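You operate a simulated robot arm through the tools that you are given. There is no shell and no other tool. Be economical: measure what you need, move in short steps, check, and stop when the job is done.

The job below is to be done with a simulated robot arm. You get a single attempt, and the scene is never put back.

## Task
Pour smoothie into the tall glass, about to its line.
Fine: take the lid off, twist the jar free, and stand it on the worktop afterwards; the short glass stays empty. Set down upright: blender jar.

Only the result counts: the job must be done as asked and must still hold three seconds after the hand-in. Knocking over, shifting, dropping, spilling or breaking anything else fails it. Lids that push on must go on centred and level and be pressed home; caps that screw on are set level and turned clockwise until they are tight.

## Robot
A 6-joint arm with a two-finger parallel gripper, fixed in place. Base frame: the origin is at the foot of the arm, x ahead of it, y to its left, z up; the work surface is at about z = 900. Units: mm, degrees, N and s.
With the tool pointing down near the work surface it reaches from about 320 to 700 mm from the base axis. Its first joint turns from -166.0 to 166.0 degrees. Payload 4.1 kg.
Tool frame: the origin (TCP) lies between the finger pads and is the grasp point; the fingertips stand 23 mm ahead of it; z points along the fingers, y is the line along which they close. Largest opening 94 mm; finger width 38, thickness 10; the body of the gripper, 54 by 96 mm, starts 39 mm behind the TCP.
Orientation is that of the tool frame in the base frame, as [roll, pitch, yaw] about the fixed x, y, z axes, in that order (R = Rz(yaw) Ry(pitch) Rx(roll)). With the fingers straight down and closing along the base's y, the tool's x points along the base's -x, its y along +y and its z along -z.

## Interface
- The arm moves only by the tool move_arm. Its argument "rows" is a list of rows, each a list of 2 entries, a list of its own where there are three numbers: the shift along the base's x, y, z in units of 30 mm (1.0 is 30 mm), then the turn, a rotation vector about the base's x, y, z in units of 5 degrees (1.0 is 5 degrees). In form: [[[x, y, z], [ax, ay, az]], ...]. A call has 1 to 12 rows; each row shifts and turns the commanded pose from where the row before left it. "jaw" is the gripper command, from -1 (fully open) to 1 (shut), values between in proportion, set as the call begins (left out, the last holds). A call with a number of a shift or a turn outside -1 to 1 is refused whole. Each row takes 0.2 s and may step no farther than 50 mm and 8.6 degrees from the row before; otherwise, or with a gripper value out of range, the whole call is refused. A pose out of reach is approached as far as the arm can. The call stops where the force on the tool passes 40 N (or 10 N more than at its start, if that is more) or the arm is blocked; 0.2 s more then pass. Each finger travels about 45 mm/s and halts on what it meets, pressing with about 22 N; the grip force reading is that of the motor and also rises with nothing between the fingers. The clock runs only during rows and for 0.2 s after the last one: add rows that do not move to give the fingers time. It gives the time, the measured TCP pose, the force on the tool (base axes), the opening and the grip force at its end, in the units of the frame above (readings bear some noise), with the torque about the TCP (base axes, N m) and any sound that the robot's microphone picked up, and new pictures: "show" is both (left out), scene, wrist or none.
- Cameras (640 x 400 px; columns grow to the right, rows downward): "scene" is fixed at [49, -651.2, 1659.9]; the picture's right is [0.92, -0.40, 0.00], its down [-0.20, -0.47, -0.86] and it looks along [0.34, 0.79, -0.51] (base axes); focal length 346 px, centre (320, 200). "wrist" rides on the gripper at [87, 16, -75] in the tool frame; the picture's right is [-0.18, 0.98, 0.00], its down [-0.58, -0.11, -0.81] and it looks along [-0.79, -0.15, 0.59] (tool axes); focal length 243 px, centre (320, 200). There is no depth. A picture from a camera that has moved, and an enlarged one, comes with that camera's place and axes in the base frame and with its lens.
- raise_lower(by): slides the trunk up (or, below 0, down) by that many mm; the arm rides with it, the base frame stays. It gives what a move gives, with no picture.
- enlarge(camera, box): a new picture of the part [left, top, right, bottom] of that camera's present view, enlarged. It takes no simulated time.
- close_job(): hands the job in; it is judged then, once.

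Work in short steps. Places have to be worked out from the pictures, the camera data and where the tool is seen: move nearer, look again, correct. Check each grasp and each placing, and mend what went wrong. You have 120 turns and 200 pictures in all, those below and enlarged ones among them. Open the gripper and draw the arm clear of the work before you hand the job in, unless the task says otherwise; then end with one line.

The tools are called after "Request:" as a command line: name --argument value ..., lists and objects as JSON in quotes. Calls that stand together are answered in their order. move_arm: Moves the arm, as the interface text tells. Its arguments: {"type":"object","properties":{"rows":{"type":"array","items":{"type":"array"}},"jaw":{"type":"number"},"show":{"type":"string","enum":["both","scene","wrist","none"]}},"required":["rows"]} The other tools are called the same way: raise_lower (by) slides the trunk up or down; enlarge (camera, box) takes an enlarged picture of a part of a camera's view; close_job () hands the job in.

At the start:

```text
clock: 0.0
eef_pos: [296.7, 4.0, 1445.5]
orientation: [-179.9, 0.4, 180.0]
force: [-0.5, 0.1, 0.4]
moment: [0.0, -0.02, -0.04]
opening: 94.1
grip_force: 0.0
trunk travel left (down, up): [-564.0, 26.0]
```

scene: 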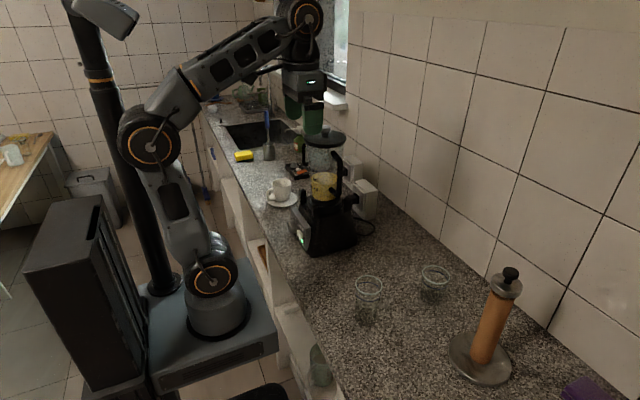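
wrist: 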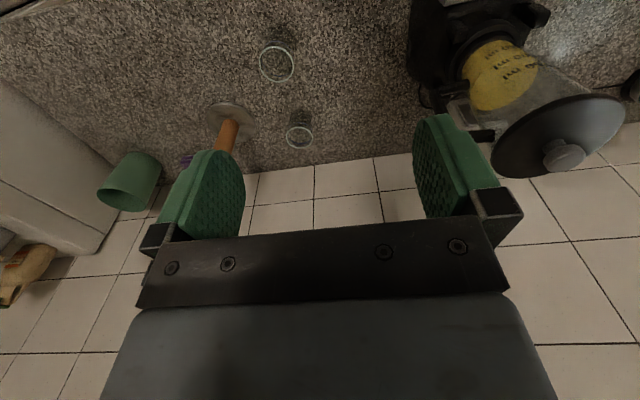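

I start by looking closer at the blender and the glasses in both views.

Request:
enlarge --camera "scene" --box '[260, 110, 420, 260]'

Request:
enlarge --camera "scene" --box '[330, 240, 490, 340]'

Request:
enlarge --camera "wrist" --box '[390, 0, 640, 190]'

```text
2.67 times, centred on (340, 185) of scene
camera zoom: at [49.0, -651.2, 1659.9], right [0.92, -0.4, 0.0], down [-0.2, -0.47, -0.86], along [0.34, 0.79, -0.51], focal length 924 px, centre (267, 240)
```

zoom: 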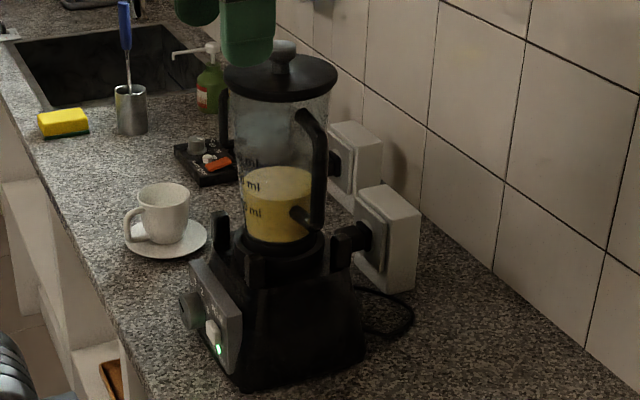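

```text
4.00 times, centred on (410, 290) of scene
camera zoom: at [49.0, -651.2, 1659.9], right [0.92, -0.4, 0.0], down [-0.2, -0.47, -0.86], along [0.34, 0.79, -0.51], focal length 1385 px, centre (-40, -160)
```

zoom: 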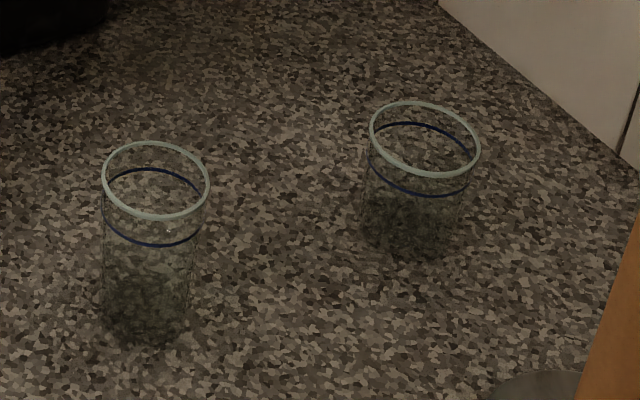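

```text
2.11 times, centred on (515, 95) of wrist
camera zoom: at [210.7, 21.0, 1519.1], right [0.19, 0.98, 0.0], down [0.58, -0.11, 0.81], along [0.8, -0.15, -0.59], focal length 511 px, centre (-90, 421)
```

zoom: 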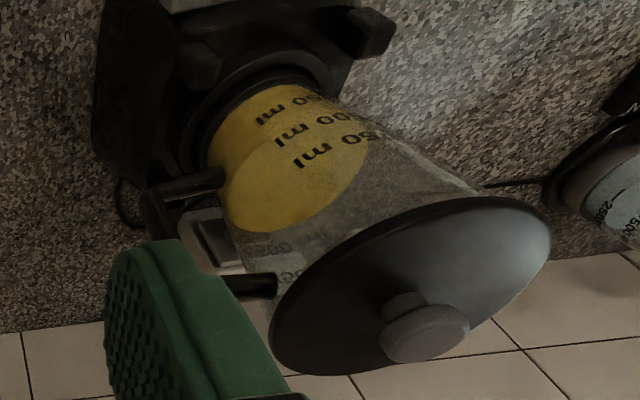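

Lid centre triangulates to about (465, 278, 1276), knob on top; tall glass about (412, -122), short glass about (638, -118). I turn the hand toward the blender to see the jar, its handle and spout.

Request:
move_arm --rows '[[[-0.3, 0.5, 0], [0, 0, 1]], [[-0.3, 0.5, 0], [0, 0, 1]], [[0, 0.5, 0], [0, 0, 1]], [[0, 0.5, 0], [0, 0, 1]], [[0, 0.5, 0], [0, 0, 1]], [[0, 0.3, 0], [0, 0, 1]], [[0, 0, 0], [0, 0, 1]], [[0, 0, 0], [0, 0, 1]]]'

```text
clock: 1.8
eef_pos: [280.9, 87.0, 1445.5]
orientation: [-179.9, 0.4, -139.9]
force: [0.6, -0.3, 0.3]
moment: [0.01, 0.02, 0.01]
opening: 94.0
grip_force: 0.0
trunk travel left (down, up): [-564.0, 26.0]
camera wrist: at [202.1, 45.5, 1518.8], right [-0.49, 0.87, 0.0], down [0.51, 0.29, 0.81], along [0.71, 0.4, -0.59], focal length 243 px, centre (320, 200)
```

scene: 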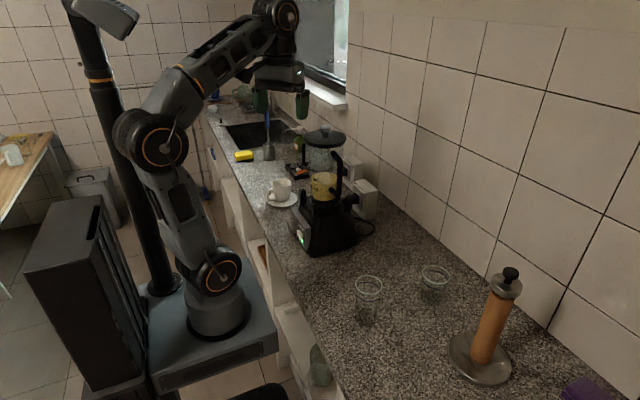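
wrist: 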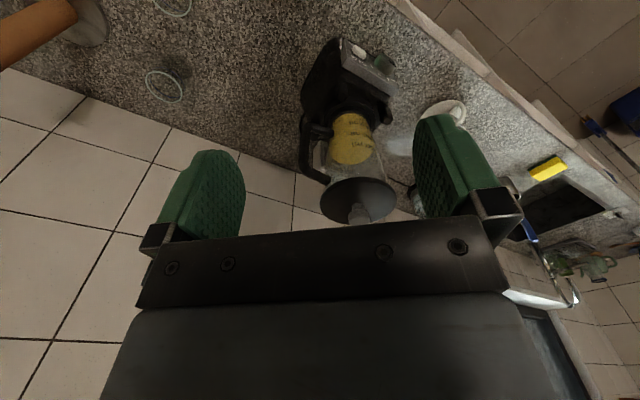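

Request:
enlarge --camera "wrist" --box '[280, 20, 440, 235]'

Request:
enlarge --camera "scene" --box '[280, 115, 390, 260]'

```text
1.86 times, centred on (360, 128) of wrist
camera zoom: at [202.1, 45.5, 1518.8], right [-0.49, 0.87, 0.0], down [0.51, 0.29, 0.81], along [0.71, 0.4, -0.59], focal length 451 px, centre (246, 335)
```

zoom: 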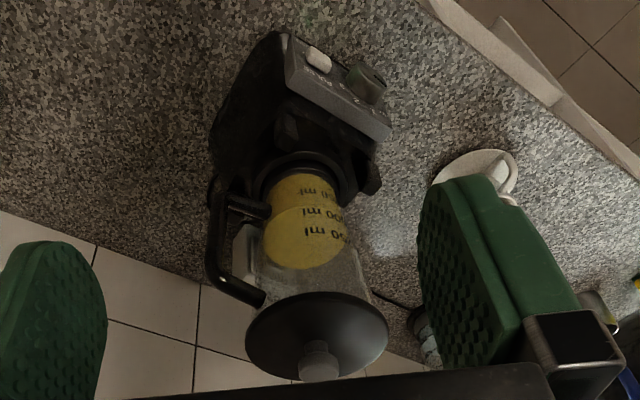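

```text
2.76 times, centred on (335, 188) of scene
camera zoom: at [49.0, -651.2, 1659.9], right [0.92, -0.4, 0.0], down [-0.2, -0.47, -0.86], along [0.34, 0.79, -0.51], focal length 955 px, centre (279, 234)
```

zoom: 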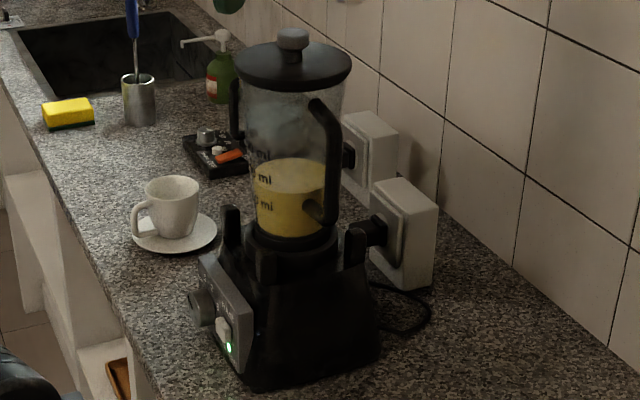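

The handle points about -y with its bar near (450, 155), z 1150–1245; the jar narrows to about 80 mm at z≈1100. First the lid: I move above the knob.

Request:
move_arm --rows '[[[0.88, 0.91, 0], [0, 0, 0]], [[0.88, 0.91, 0], [0, 0, 0]], [[0.88, 0.91, 0], [0, 0, 0]], [[0.88, 0.91, 0], [0, 0, 0]], [[0.88, 0.91, 0], [0, 0, 0]], [[0.88, 0.91, 0], [0, 0, 0]], [[0.8, 0.91, 0], [0, 0, 0]], [[0, 0, -0.8], [0, 0, 0]], [[0, 0, 0], [0, 0, 0]]]'

```text
clock: 3.8
eef_pos: [442.8, 266.9, 1372.4]
orientation: [-179.9, 0.4, -140.1]
force: [-0.2, 0.0, -0.7]
moment: [-0.03, -0.01, 0.01]
opening: 94.0
grip_force: 0.2
out of reach, approached as far as the arm can: row 4, 5, 6, 7
trunk travel left (down, up): [-564.0, 26.0]
camera wrist: at [365.0, 224.3, 1446.0], right [-0.49, 0.87, 0.0], down [0.51, 0.29, 0.81], along [0.71, 0.4, -0.59], focal length 243 px, centre (320, 200)
```

scene: 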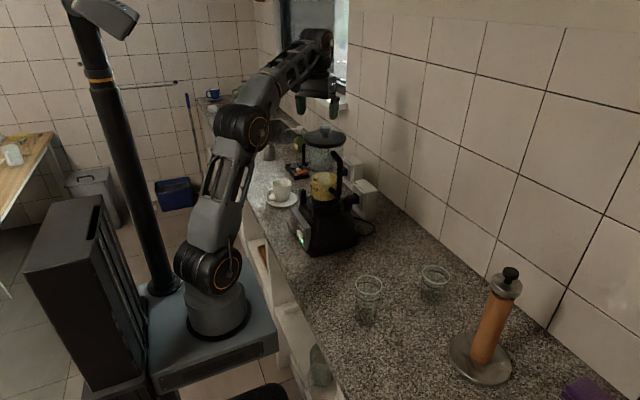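
wrist: 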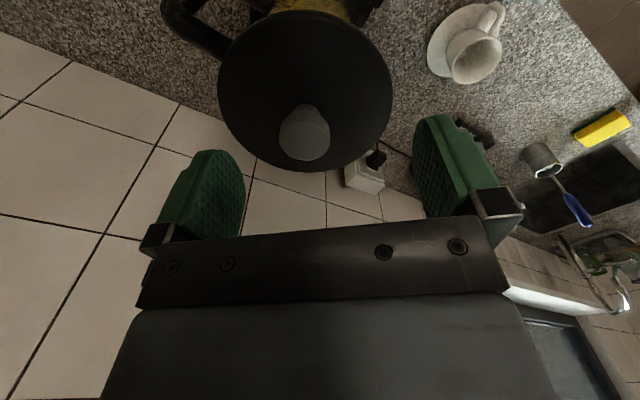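

The high pose is out of reach, so the arm stopped short. The knob now measures about (466, 269, top about 1310); I descend some and reread.

Request:
move_arm --rows '[[[0, -0.2, -0.5], [0, 0, 0]], [[0, 0, -0.5], [0, 0, 0]], [[0, 0, 0], [0, 0, 0]]]' --show "wrist"

```text
clock: 4.6
eef_pos: [443.4, 260.6, 1341.3]
orientation: [-179.9, 0.4, -140.1]
force: [1.0, 0.2, 0.4]
moment: [0.01, -0.03, 0.01]
opening: 94.1
grip_force: 0.0
trunk travel left (down, up): [-564.0, 26.0]
camera wrist: at [365.2, 218.1, 1414.7], right [-0.49, 0.87, 0.0], down [0.51, 0.29, 0.81], along [0.71, 0.4, -0.59], focal length 243 px, centre (320, 200)
```

wrist: 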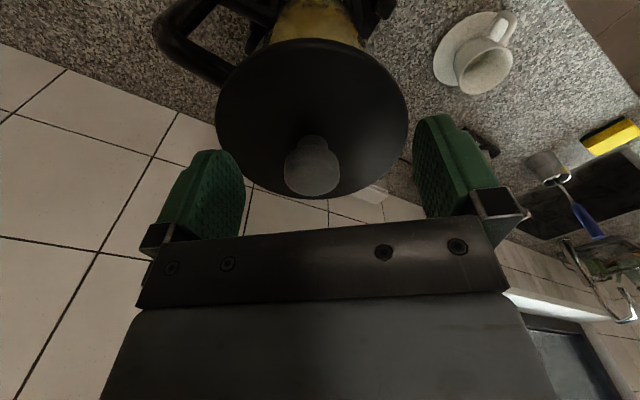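

Knob now at about (471, 271, 1298). I centre over it and check the picture.

Request:
move_arm --rows '[[[0.45, 0.18, 0], [0, 0, 0]], [[0.45, 0.18, 0], [0, 0, 0]], [[0, 0, 0], [0, 0, 0]]]'

```text
clock: 5.4
eef_pos: [469.9, 268.4, 1340.2]
orientation: [-179.9, 0.4, -140.0]
force: [-0.8, 0.3, -0.1]
moment: [0.0, 0.03, 0.02]
opening: 93.8
grip_force: 0.0
trunk travel left (down, up): [-564.0, 26.0]
camera wrist: at [391.9, 227.1, 1415.4], right [-0.49, 0.87, 0.0], down [0.51, 0.29, 0.81], along [0.71, 0.4, -0.59], focal length 243 px, centre (320, 200)
```

scene: 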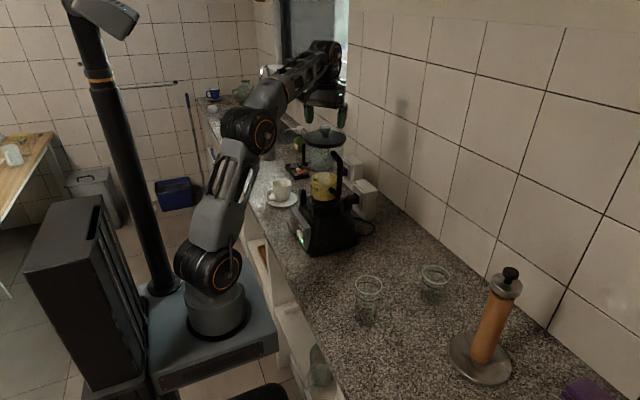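
wrist: 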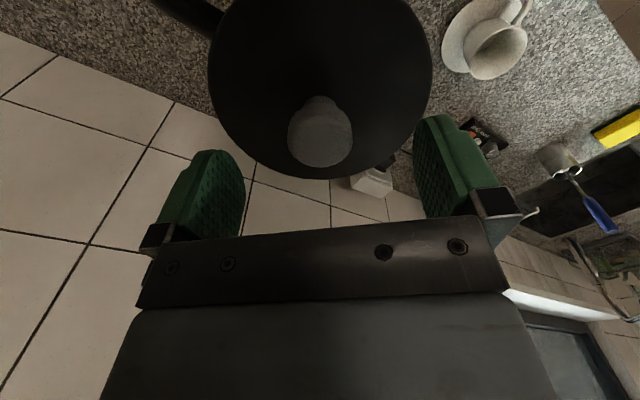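

Knob axis about (473, 272); I fine-centre and descend to straddle the knob.

Request:
move_arm --rows '[[[0.1, 0.12, -0.3], [0, 0, 0]], [[0, 0, -0.4], [0, 0, 0]], [[0, 0, -0.3], [0, 0, 0]], [[0, 0, 0], [0, 0, 0]]]'

```text
clock: 6.4
eef_pos: [468.3, 273.1, 1310.8]
orientation: [-179.8, 0.5, -140.1]
force: [-0.2, 0.6, -0.6]
moment: [-0.01, 0.03, -0.01]
opening: 93.7
grip_force: 0.0
trunk travel left (down, up): [-564.0, 26.0]
camera wrist: at [391.9, 231.2, 1385.6], right [-0.49, 0.87, 0.0], down [0.51, 0.29, 0.81], along [0.71, 0.4, -0.59], focal length 243 px, centre (320, 200)
```

scene: 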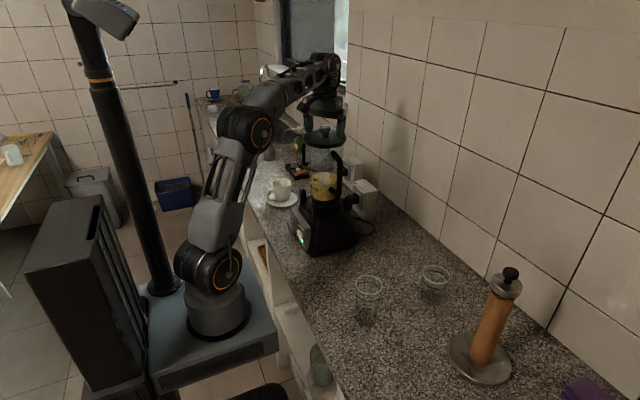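
wrist: 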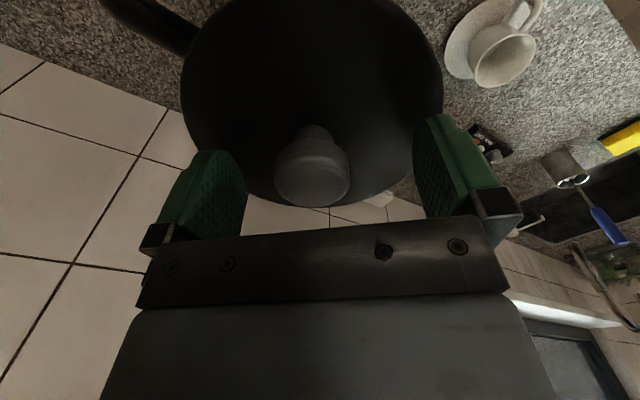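

Knob is between the fingers; I lower 5 mm more and close on it.

Request:
move_arm --rows '[[[0.1, 0, -0.17], [0, 0, 0]]]' --show "none"

Request:
move_arm --rows '[[[0, 0, 0], [0, 0, 0]], [[0, 0, 0], [0, 0, 0]], [[0, 0, 0], [0, 0, 0]], [[0, 0, 0], [0, 0, 0]], [[0, 0, 0], [0, 0, 0]]]' --jaw 1

```text
clock: 6.8
eef_pos: [472.9, 273.0, 1306.4]
orientation: [-179.9, 0.5, -140.1]
force: [-1.0, 0.8, 5.7]
moment: [0.06, 0.22, -0.01]
opening: 94.2
grip_force: 0.1
trunk travel left (down, up): [-564.0, 26.0]
```

```text
clock: 8.0
eef_pos: [472.5, 271.8, 1305.7]
orientation: [-179.9, 0.6, -140.2]
force: [1.8, 0.8, 12.4]
moment: [-0.05, 0.06, -0.05]
opening: 34.3
grip_force: 22.2
trunk travel left (down, up): [-564.0, 26.0]
camera wrist: at [395.6, 230.0, 1380.6], right [-0.49, 0.87, 0.0], down [0.51, 0.29, 0.81], along [0.71, 0.4, -0.58], focal length 243 px, centre (320, 200)
```

scene: 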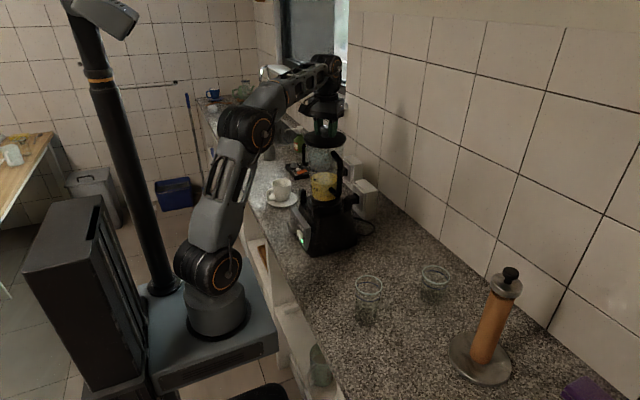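
wrist: 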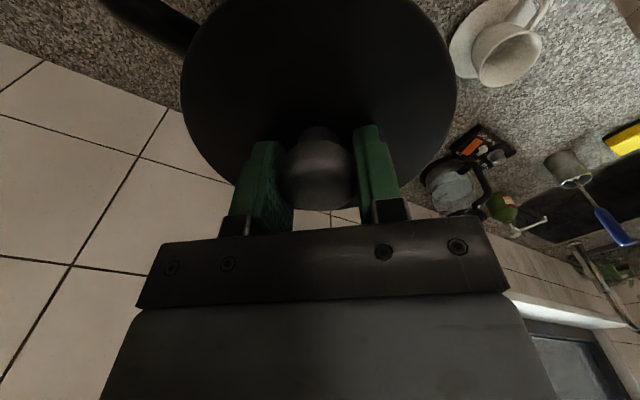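

Knob held (34 mm). I lift slowly, straight up.

Request:
move_arm --rows '[[[0, 0, 0.2], [0, 0, 0]], [[0, 0, 0.2], [0, 0, 0]], [[0, 0, 0.3], [0, 0, 0]], [[0, 0, 0.4], [0, 0, 0]], [[0, 0, 0], [0, 0, 0]]]'

```text
clock: 9.2
eef_pos: [473.9, 272.5, 1338.3]
orientation: [-179.9, 0.4, -140.2]
force: [-0.5, -0.4, -0.7]
moment: [0.02, -0.04, -0.04]
opening: 33.8
grip_force: 21.9
trunk travel left (down, up): [-564.0, 26.0]
heard: snap
camera wrist: at [396.5, 229.8, 1413.0], right [-0.49, 0.87, 0.0], down [0.51, 0.29, 0.81], along [0.71, 0.4, -0.59], focal length 243 px, centre (320, 200)
```

scene: 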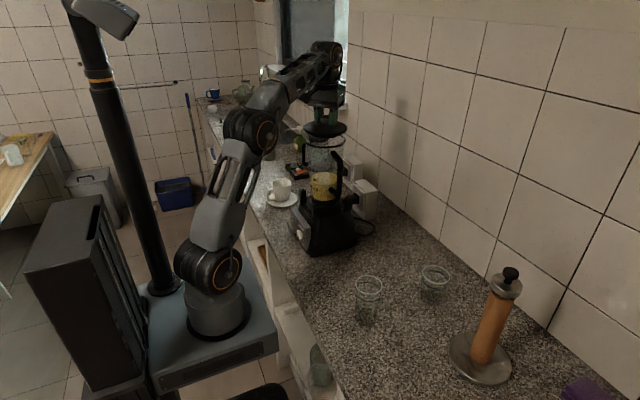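
wrist: 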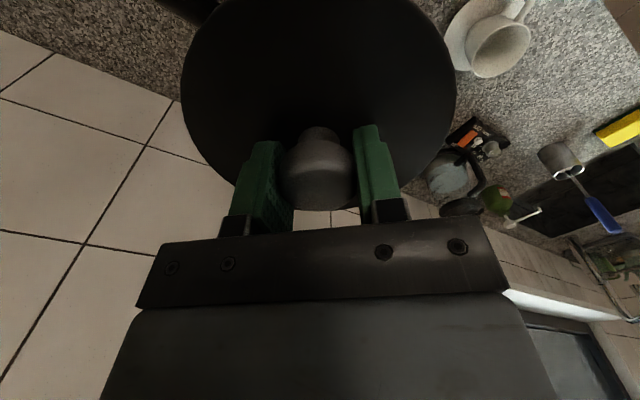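

The lid came off with a snap. I raise by trunk for clearance, then carry it toward -y, away from the jar.

Request:
raise_lower --by 25

Request:
move_arm --rows '[[[0, -0.5, 0], [0, 0, -0.8]], [[0, -1, 0], [0, 0, -0.8]], [[0, -1, 0], [0, 0, -0.8]], [[0, -1, 0], [0, 0, -0.8]], [[0, -1, 0], [0, 0, -0.8]], [[0, -1, 0], [0, 0, -0.8]], [[0, -1, 0], [0, 0, -0.8]], [[0, -0.5, 0], [0, 0, -0.8]], [[0, 0, 0], [0, 0, 0]]]'

```text
clock: 9.9
eef_pos: [474.0, 272.8, 1363.6]
orientation: [-179.9, 0.5, -140.2]
force: [0.1, -1.1, -0.8]
moment: [0.02, 0.02, -0.01]
opening: 34.2
grip_force: 21.5
trunk travel left (down, up): [-589.0, 1.0]
```

```text
clock: 11.9
eef_pos: [472.5, 60.2, 1363.6]
orientation: [-179.9, 0.4, -172.2]
force: [0.3, 0.4, -0.8]
moment: [0.02, 0.01, -0.01]
opening: 34.1
grip_force: 22.0
trunk travel left (down, up): [-589.0, 1.0]
camera wrist: at [383.8, 64.7, 1437.6], right [0.05, 1.0, 0.0], down [0.58, -0.03, 0.81], along [0.81, -0.04, -0.59], focal length 243 px, centre (320, 200)
```

scene: 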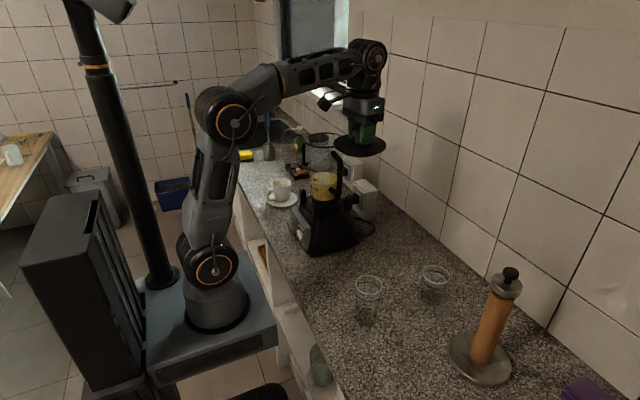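
wrist: 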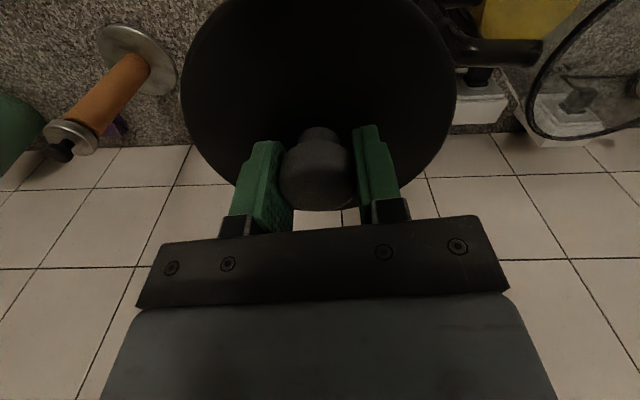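

Lid carried clear. I lower the trunk, then move out to about (620, 65).

Request:
raise_lower --by -300

Request:
move_arm --rows '[[[0.8, 0, 0], [0, 0, 0]], [[0.8, 0, 0], [0, 0, 0]], [[0.8, 0, 0], [0, 0, 0]], [[0.8, 0, 0], [0, 0, 0]], [[0.8, 0, 0], [0, 0, 0]], [[0.8, 0, 0], [0, 0, 0]], [[0, 0, 0], [0, 0, 0]]]'

```text
clock: 14.9
eef_pos: [472.1, 59.8, 1064.0]
orientation: [-179.9, 0.4, -172.1]
force: [-0.5, 0.1, 0.1]
moment: [-0.01, 0.0, -0.01]
opening: 33.8
grip_force: 21.7
trunk travel left (down, up): [-289.0, 301.0]
```

```text
clock: 16.5
eef_pos: [598.6, 54.6, 1049.4]
orientation: [-179.9, 0.5, -172.1]
force: [1.0, 0.4, -1.0]
moment: [0.02, -0.03, -0.01]
opening: 34.1
grip_force: 22.1
out of reach, approached as far as the arm can: row 5, 6
trunk travel left (down, up): [-289.0, 301.0]
camera wrist: at [509.7, 60.2, 1122.8], right [0.05, 1.0, 0.0], down [0.58, -0.03, 0.81], along [0.81, -0.04, -0.58], focal length 243 px, centre (320, 200)
```

scene: 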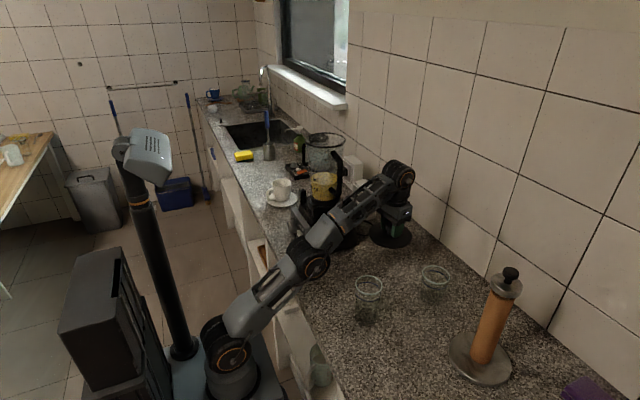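
wrist: 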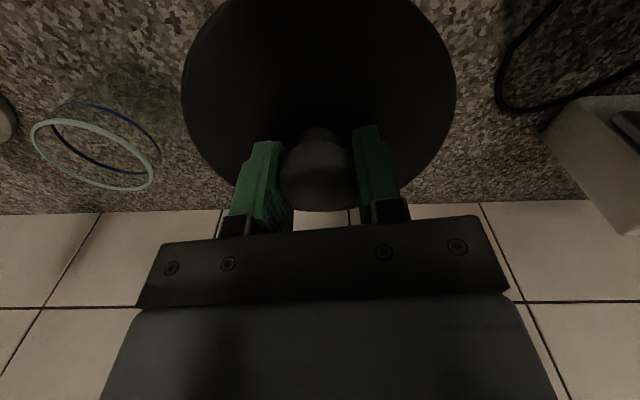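

I lower further by trunk and then creep out and down to contact.

Request:
raise_lower --by -80

Request:
move_arm --rows '[[[0.5, 0.2, 0], [0, 0, 0]], [[0.5, 0.2, -0.3], [0, 0, 0]], [[0, 0, 0], [0, 0, 0]]]'

```text
clock: 17.7
eef_pos: [593.4, 54.9, 977.5]
orientation: [-179.9, 1.3, -172.1]
force: [-0.8, 1.1, -0.7]
moment: [-0.02, -0.01, -0.01]
opening: 33.9
grip_force: 21.5
trunk travel left (down, up): [-209.0, 381.0]
```

```text
clock: 18.5
eef_pos: [598.3, 62.0, 956.6]
orientation: [180.0, 1.7, -172.1]
force: [0.9, 0.4, -1.3]
moment: [0.02, 0.01, 0.0]
opening: 33.6
grip_force: 21.7
out of reach, approached as far as the arm can: row 1, 2
trunk travel left (down, up): [-209.0, 381.0]
camera wrist: at [507.9, 66.8, 1028.3], right [0.05, 1.0, 0.01], down [0.57, -0.03, 0.82], along [0.82, -0.04, -0.57], focal length 243 px, centre (320, 200)
```

scene: 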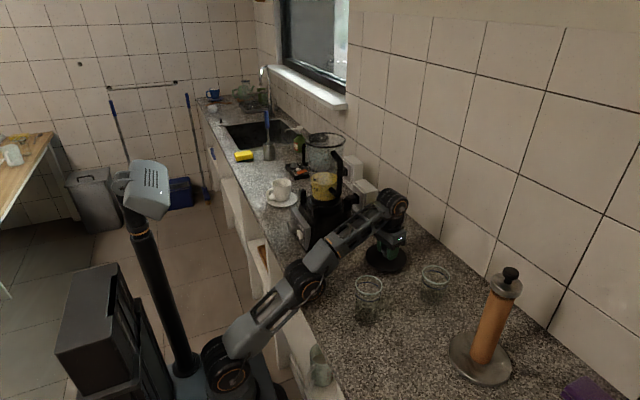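
wrist: 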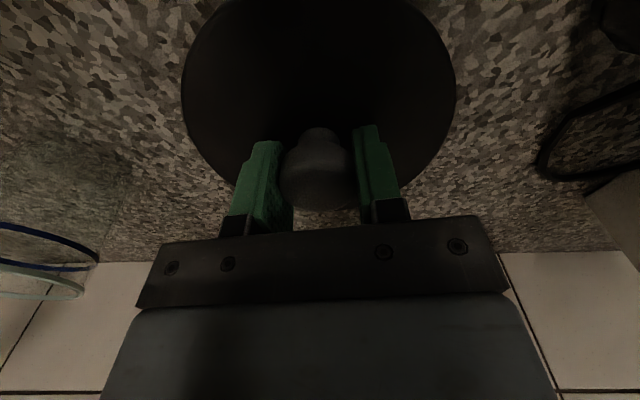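

At the reach limit, so I pull in 15 mm, level the hand, and creep down.

Request:
move_arm --rows '[[[-0.6, 0, 0], [0, 0, 0]], [[0, 0, -0.15], [0, 0, 0]], [[0, 0, -0.15], [0, 0, 0]], [[0, 0, 0], [0, 0, 0]]]' --show "none"

```text
clock: 19.5
eef_pos: [588.8, 65.6, 943.4]
orientation: [-179.9, 1.3, -172.1]
force: [2.2, 2.8, 11.1]
moment: [0.01, 0.5, -0.11]
opening: 33.9
grip_force: 21.8
trunk travel left (down, up): [-209.0, 381.0]
stopped in row 4: the force on the tool passed its limit at 42 N (the readings are from after the stop); the commanded pose is now the measured one
```

The lid is on the worktop. I open the jaws and rise.

Request:
move_arm --rows '[[[0, 0, 0], [0, 0, 0]], [[0, 0, 0], [0, 0, 0]], [[0, 0, 0], [0, 0, 0]], [[0, 0, 0], [0, 0, 0]], [[-0.1, 0, 0.5], [0, 0, 0]], [[-0.2, 0, 1], [0, 0, 0]], [[-0.2, 0, 1], [0, 0, 0]], [[-0.2, 0, 1], [0, 0, 0]]]' --jaw -1

```text
clock: 21.3
eef_pos: [546.4, 61.1, 1026.9]
orientation: [-179.9, 1.2, -172.1]
force: [0.1, 0.1, -0.9]
moment: [0.0, 0.04, -0.01]
opening: 94.0
grip_force: 0.0
out of reach, approached as far as the arm can: row 7, 8
trunk travel left (down, up): [-209.0, 381.0]
camera wrist: at [456.4, 66.8, 1098.9], right [0.05, 1.0, 0.0], down [0.57, -0.03, 0.82], along [0.82, -0.04, -0.58], focal length 243 px, centre (320, 200)
```

scene: 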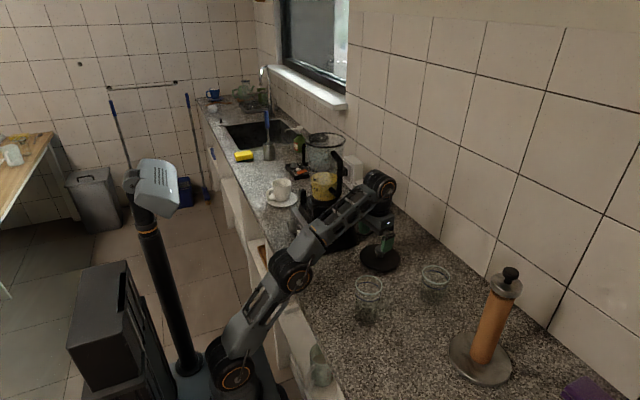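
wrist: 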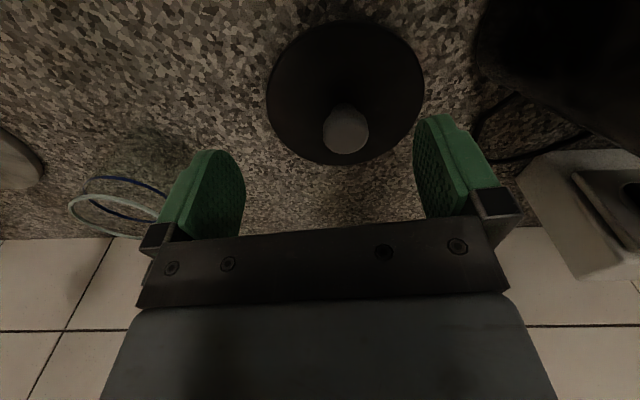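

Lid rests at about (588, 65). Now I retract, raise the trunk, and turn to view the open jar.

Request:
move_arm --rows '[[[-1, -0.2, 0], [0, 0, 0]], [[-1, -0.2, 0], [0, 0, 0]], [[-1, -0.2, 0], [0, 0, 0]], [[-1, -0.2, 0], [0, 0, 0]], [[-1, -0.2, 0], [0, 0, 0]], [[-0.8, 0, 0], [0, 0, 0]]]' --show "none"

Request:
raise_lower --by 230

Request:
move_arm --rows '[[[0, 0, 0], [0, 0, 1]], [[0, 0, 0], [0, 0, 1]], [[0, 0, 0], [0, 0, 1]], [[0, 0, 0], [0, 0, 1]], [[0, 0, 0], [0, 0, 1]], [[0, 0, 0], [0, 0, 1]], [[0, 0, 0], [0, 0, 1]], [[0, 0, 0], [0, 0, 1]], [[0, 0, 0], [0, 0, 1]]]'

```text
clock: 22.7
eef_pos: [373.3, 32.4, 1028.2]
orientation: [-179.8, 1.0, -172.1]
force: [0.6, 0.3, -0.8]
moment: [0.01, 0.03, -0.02]
opening: 93.8
grip_force: 0.1
trunk travel left (down, up): [-209.0, 381.0]
```

```text
clock: 25.1
eef_pos: [374.1, 32.4, 1259.5]
orientation: [-179.9, 1.0, -172.2]
force: [-0.2, 0.7, -0.7]
moment: [-0.02, 0.0, 0.0]
opening: 94.2
grip_force: 0.1
trunk travel left (down, up): [-439.0, 151.0]
```

```text
clock: 27.1
eef_pos: [374.6, 33.2, 1257.2]
orientation: [-179.9, 1.0, -127.0]
force: [-0.1, -0.8, -0.1]
moment: [-0.01, 0.03, 0.05]
opening: 93.9
grip_force: 0.1
trunk travel left (down, up): [-439.0, 151.0]
camera wrist: at [307.9, -27.0, 1330.4], right [-0.67, 0.74, 0.0], down [0.43, 0.39, 0.82], along [0.6, 0.55, -0.58], focal length 243 px, centre (320, 200)
```

scene: 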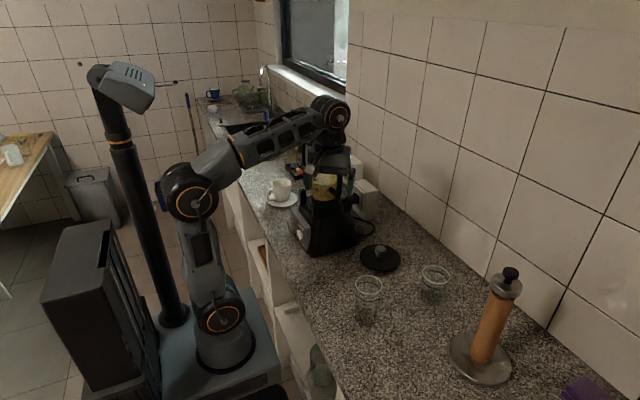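
wrist: 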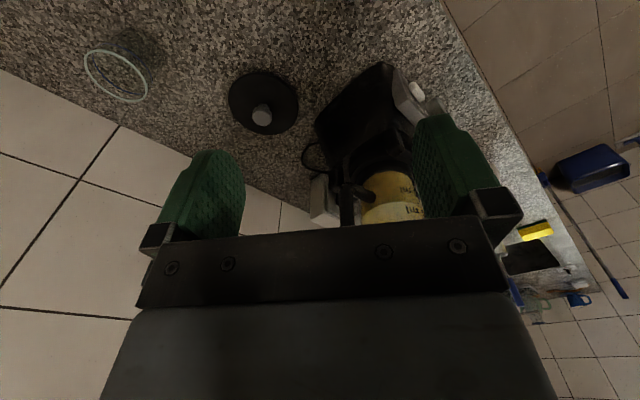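

Lid is flat. I zoom on the jar collar from the scene camera to understand the bayonet and the spout.

Request:
enlarge --camera "scene" --box '[295, 120, 375, 210]'

Request:
enlarge --camera "wrist" --box '[300, 60, 440, 230]'

```text
4.44 times, centred on (335, 165) of scene
camera zoom: at [49.0, -651.2, 1659.9], right [0.92, -0.4, 0.0], down [-0.2, -0.47, -0.86], along [0.34, 0.79, -0.51], focal length 1539 px, centre (253, 356)
```

zoom: 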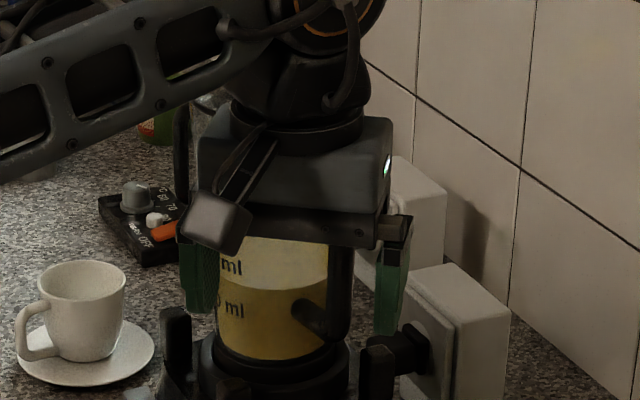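

```text
2.35 times, centred on (370, 145) of wrist
camera zoom: at [307.9, -27.0, 1330.4], right [-0.67, 0.74, 0.0], down [0.43, 0.39, 0.82], along [0.6, 0.55, -0.58], focal length 571 px, centre (202, 329)
```

zoom: 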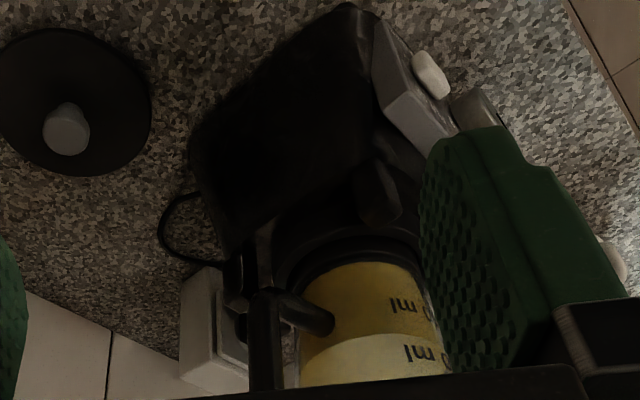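

Now I plan to grip the handle bar from above to twist the jar. I move above/behind the handle with the hand turned so the camera looks along +y at it.

Request:
move_arm --rows '[[[0.4, 0.3, 0.5], [0, 0, 1]], [[0.4, 0.4, 0.5], [0, 0, 1]], [[0.4, 0.4, 0.5], [0, 0, 1]], [[0.4, 0.4, 0.3], [0, 0, 1]], [[0.4, 0.4, 0.2], [0, 0, 1]], [[0.4, 0.4, 0], [0, 0, 1]], [[0.3, 0.3, 0], [0, 0, 0.4]], [[0, 0, 0], [0, 0, 0]]]'

```text
clock: 28.9
eef_pos: [448.4, 110.0, 1304.6]
orientation: [-179.7, 1.1, -95.1]
force: [-0.4, 0.3, 0.5]
moment: [0.04, 0.02, -0.02]
opening: 94.0
grip_force: 0.0
out of reach, approached as far as the arm can: row 5, 6, 7
trunk travel left (down, up): [-439.0, 151.0]
camera wrist: at [423.6, 25.4, 1377.0], right [-0.96, 0.27, 0.0], down [0.15, 0.55, 0.82], along [0.22, 0.79, -0.58], focal length 243 px, centre (320, 200)
```

scene: 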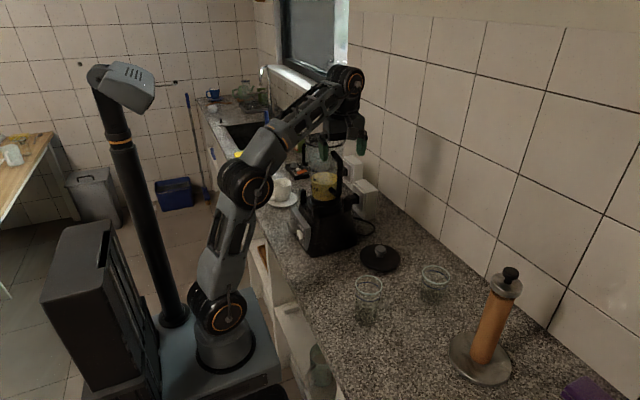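
wrist: 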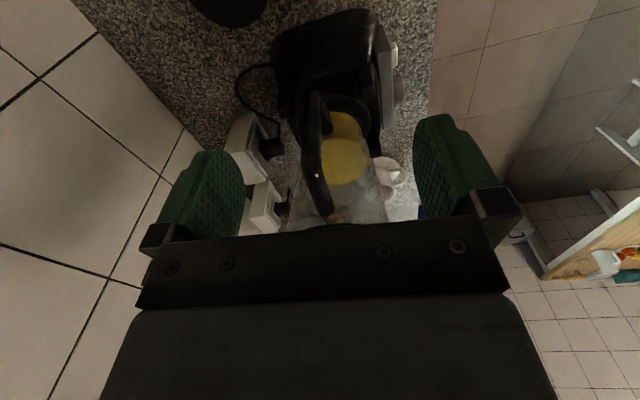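

Request:
enlarge --camera "wrist" --box '[240, 80, 420, 230]'

Request:
enlarge --camera "scene" --box '[290, 125, 370, 215]'

```text
2.67 times, centred on (330, 155) of wrist
camera zoom: at [423.6, 25.4, 1377.0], right [-0.96, 0.27, 0.0], down [0.15, 0.55, 0.82], along [0.22, 0.79, -0.58], focal length 647 px, centre (293, 320)
```

zoom: 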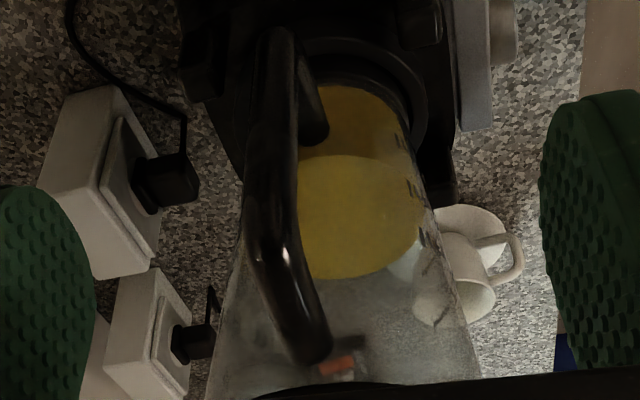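

```text
4.44 times, centred on (330, 170) of scene
camera zoom: at [49.0, -651.2, 1659.9], right [0.92, -0.4, 0.0], down [-0.2, -0.47, -0.86], along [0.34, 0.79, -0.51], focal length 1539 px, centre (276, 333)
```

zoom: 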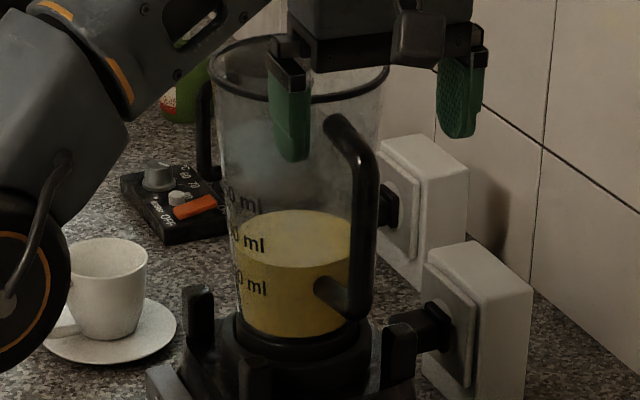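

The bar is at about (468, 171), z 1132–1241, so the handle points along -y. I align above it (yaw -90) at tip clearance and check.

Request:
move_arm --rows '[[[0.3, 0.2, -0.5], [0, 0, 0.5]], [[0.3, 0.5, -0.5], [0, 0, 0.5]], [[0.06, 0.6, 0], [0, 0, 0]], [[0, 0.6, 0], [0, 0, 0]], [[0, 0, 0], [0, 0, 0]]]'

```text
clock: 30.1
eef_pos: [468.9, 167.0, 1276.1]
orientation: [180.0, 0.9, -90.1]
force: [0.1, -0.1, 0.3]
moment: [0.0, 0.0, -0.04]
opening: 94.0
grip_force: 0.0
trunk travel left (down, up): [-439.0, 151.0]
camera wrist: at [451.6, 80.1, 1348.6], right [-0.98, 0.19, 0.0], down [0.11, 0.57, 0.82], along [0.15, 0.8, -0.58], focal length 243 px, centre (320, 200)
```

scene: 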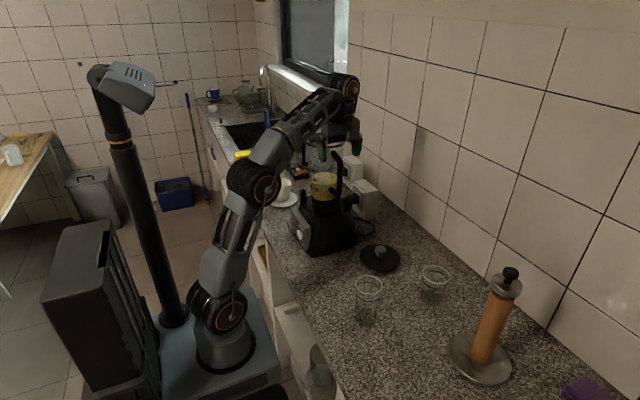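
wrist: 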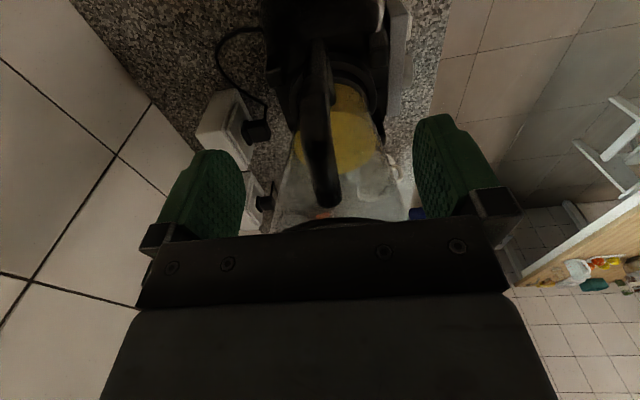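

The bar lies at (470, 173) as expected. I descend to straddle it.

Request:
move_arm --rows '[[[0.05, 0.1, -0.5], [0, 0, 0]], [[0, 0, -0.6], [0, 0, 0]], [[0, 0, -0.6], [0, 0, 0]], [[0, 0, 0], [0, 0, 0]]]'

```text
clock: 31.1
eef_pos: [470.2, 170.2, 1228.7]
orientation: [-179.0, 1.6, -90.2]
force: [6.5, 0.6, 12.5]
moment: [0.51, 0.43, -0.27]
opening: 94.1
grip_force: 0.0
trunk travel left (down, up): [-439.0, 151.0]
stopped in row 4: the force on the tool passed its limit at 43 N (the readings are from after the stop); the commanded pose is now the measured one
camera wrist: at [452.5, 82.1, 1300.2], right [-0.98, 0.19, -0.01], down [0.1, 0.56, 0.82], along [0.16, 0.81, -0.57], focal length 243 px, centre (320, 200)
```

scene: 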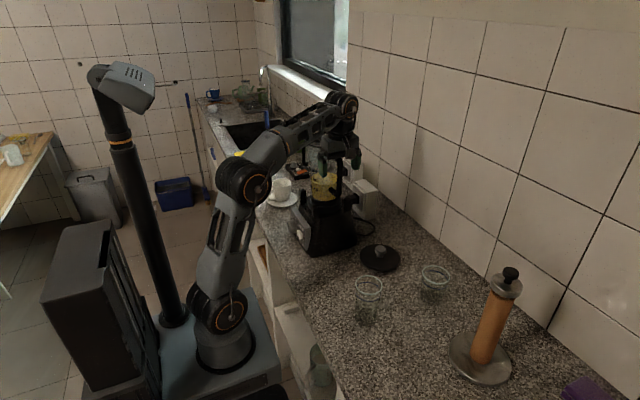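
wrist: 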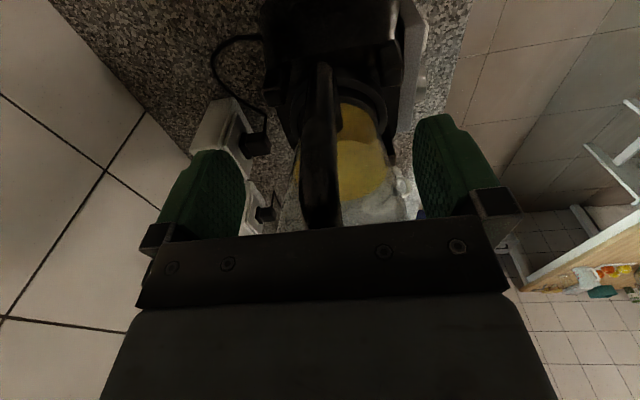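

Something touched (43 N). I look closely.

Request:
enlarge --camera "scene" --box '[290, 85, 380, 210]'

```text
3.20 times, centred on (335, 148) of scene
camera zoom: at [49.0, -651.2, 1659.9], right [0.92, -0.4, 0.0], down [-0.2, -0.47, -0.86], along [0.34, 0.79, -0.51], focal length 1108 px, centre (272, 368)
```

zoom: 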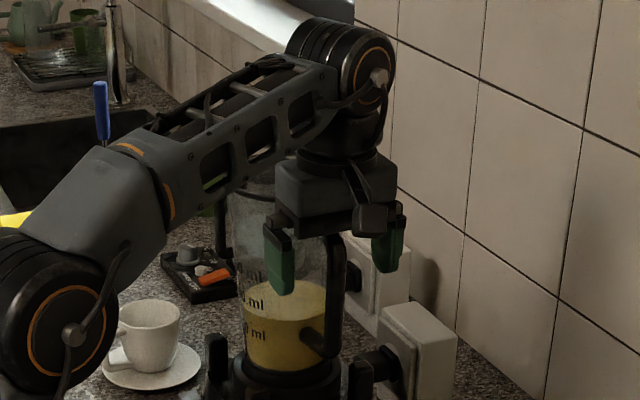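

Probably the palm touched the handle top or rim. I back up 7 mm and close on the bar.

Request:
move_arm --rows '[[[0, -0.1, 0.25], [0, 0, 0]], [[0, 0, 0], [0, 0, 0]]]' --show "none"

Request:
move_arm --rows '[[[0, 0, 0], [0, 0, 0]], [[0, 0, 0], [0, 0, 0]], [[0, 0, 0], [0, 0, 0]], [[0, 0, 0], [0, 0, 0]], [[0, 0, 0], [0, 0, 0]], [[0, 0, 0], [0, 0, 0]]]' --jaw 1 --show "wrist"

```text
clock: 31.7
eef_pos: [471.5, 167.1, 1233.8]
orientation: [-179.3, 1.4, -90.2]
force: [0.1, 0.6, -0.1]
moment: [0.01, 0.01, -0.01]
opening: 94.2
grip_force: 0.1
trunk travel left (down, up): [-439.0, 151.0]
```

```text
clock: 33.1
eef_pos: [471.2, 168.5, 1233.4]
orientation: [-179.2, 1.4, -90.3]
force: [0.9, 0.2, 1.7]
moment: [-0.02, 0.73, -0.13]
opening: 18.1
grip_force: 22.0
trunk travel left (down, up): [-439.0, 151.0]
camera wrist: at [453.4, 80.3, 1306.7], right [-0.98, 0.19, -0.01], down [0.1, 0.56, 0.82], along [0.16, 0.81, -0.57], focal length 243 px, centre (320, 200)
```

wrist: 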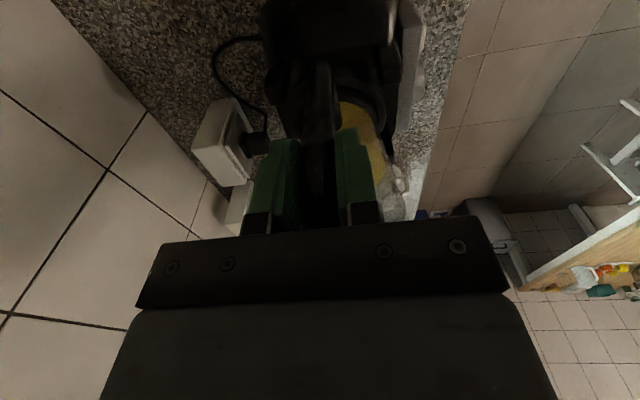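

Bar gripped (18 mm). I try a counter-clockwise twist of 12° about the jar axis (469, 273).

Request:
move_arm --rows '[[[0.244, 0.009, 0], [0, 0, 0.8]], [[0.243, 0.026, 0], [0, 0, 0.8]], [[0.24, 0.043, 0], [0, 0, 0.8]], [[0, 0, 0], [0, 0, 0]]]' --show "wrist"

```text
clock: 34.1
eef_pos: [493.1, 169.0, 1234.1]
orientation: [-179.1, 1.4, -78.1]
force: [0.2, 5.7, 10.2]
moment: [-0.03, 0.76, -0.16]
opening: 18.0
grip_force: 21.9
trunk travel left (down, up): [-439.0, 151.0]
camera wrist: at [493.2, 80.8, 1306.6], right [-1.0, -0.02, -0.01], down [-0.02, 0.57, 0.82], along [-0.01, 0.82, -0.57], focal length 243 px, centre (320, 200)
```

wrist: 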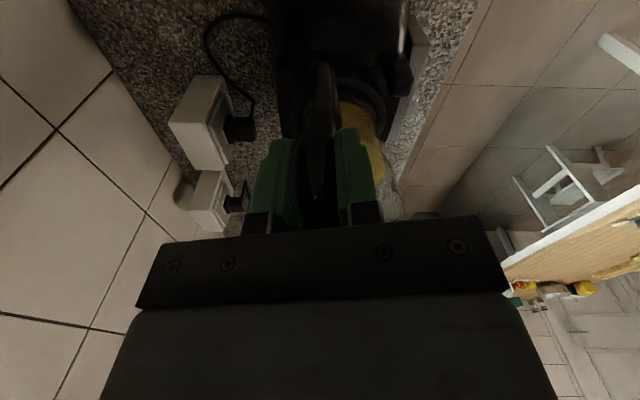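

The jar turns freely. I continue 12° more.

Request:
move_arm --rows '[[[0.237, 0.059, 0], [0, 0, 0.8]], [[0.232, 0.076, 0], [0, 0, 0.8]], [[0.227, 0.091, 0], [0, 0, 0.8]], [[0, 0, 0], [0, 0, 0]]]'

```text
clock: 35.1
eef_pos: [512.4, 176.4, 1235.7]
orientation: [-179.2, 1.3, -66.1]
force: [0.3, 3.6, 9.4]
moment: [-0.32, 0.63, -0.19]
opening: 18.0
grip_force: 22.0
trunk travel left (down, up): [-439.0, 151.0]
camera wrist: at [531.6, 89.5, 1306.8], right [-0.97, -0.23, -0.01], down [-0.14, 0.55, 0.82], along [-0.18, 0.8, -0.57], focal length 243 px, centre (320, 200)
```

scene: 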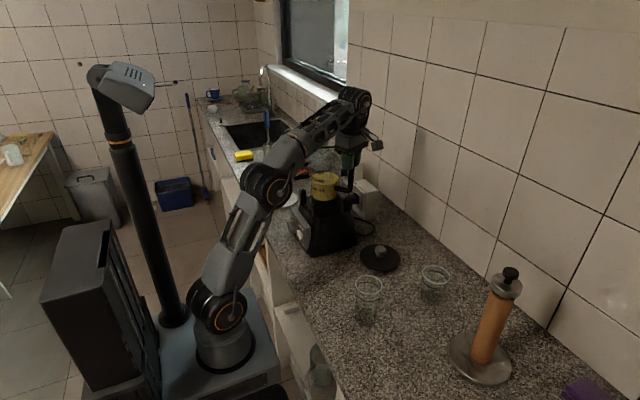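
wrist: 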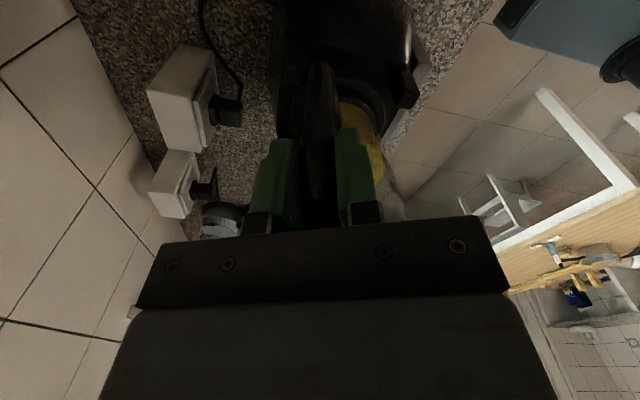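

Turning goes on with a slight rise and no click yet; 12° more.

Request:
move_arm --rows '[[[0.22, 0.107, 0], [0, 0, 0.8]], [[0.211, 0.122, 0], [0, 0, 0.8]], [[0.203, 0.137, 0], [0, 0, 0.8]], [[0, 0, 0], [0, 0, 0]]]'

```text
clock: 36.1
eef_pos: [532.2, 187.7, 1234.0]
orientation: [-179.2, 1.5, -54.1]
force: [-4.4, 3.9, -0.6]
moment: [-0.22, 0.33, 0.14]
opening: 18.1
grip_force: 21.7
trunk travel left (down, up): [-439.0, 151.0]
camera wrist: at [569.6, 107.2, 1307.0], right [-0.9, -0.43, -0.01], down [-0.25, 0.51, 0.82], along [-0.35, 0.75, -0.57], focal length 243 px, centre (320, 200)
```

scene: 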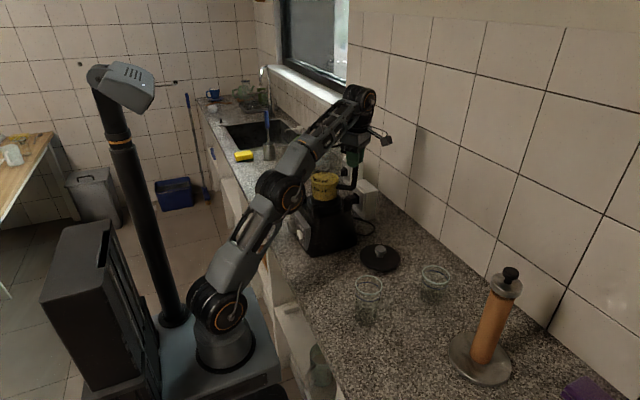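
wrist: 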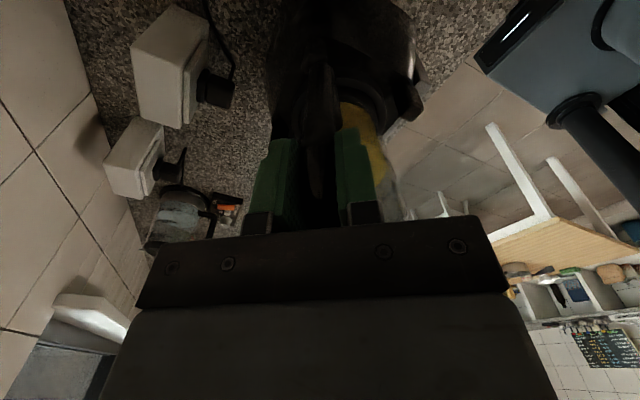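

I test with a small 5 mm lift whether the jar is free.

Request:
move_arm --rows '[[[0, 0, 0.08], [0, 0, 0]], [[0, 0, 0.08], [0, 0, 0]], [[0, 0, 0], [0, 0, 0]]]'

```text
clock: 36.9
eef_pos: [531.4, 186.5, 1236.5]
orientation: [-179.2, 1.4, -54.1]
force: [-2.8, 1.9, -8.8]
moment: [-0.12, 0.06, 0.19]
opening: 18.0
grip_force: 22.7
trunk travel left (down, up): [-439.0, 151.0]
camera wrist: at [569.6, 106.6, 1308.9], right [-0.91, -0.42, -0.01], down [-0.25, 0.51, 0.82], along [-0.34, 0.75, -0.57], focal length 243 px, centre (320, 200)
```

scene: 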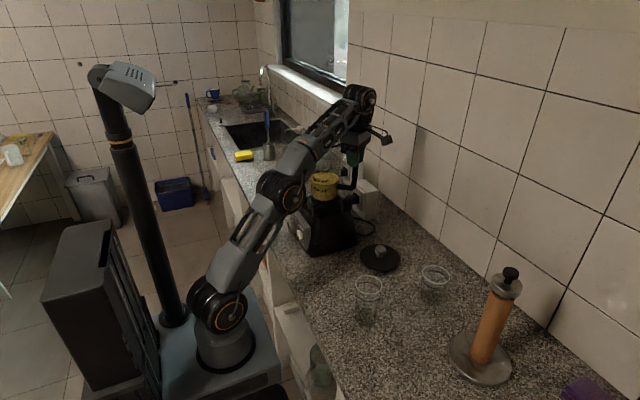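
wrist: 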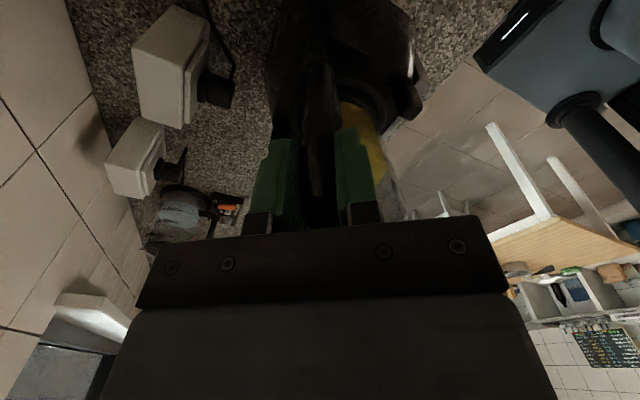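

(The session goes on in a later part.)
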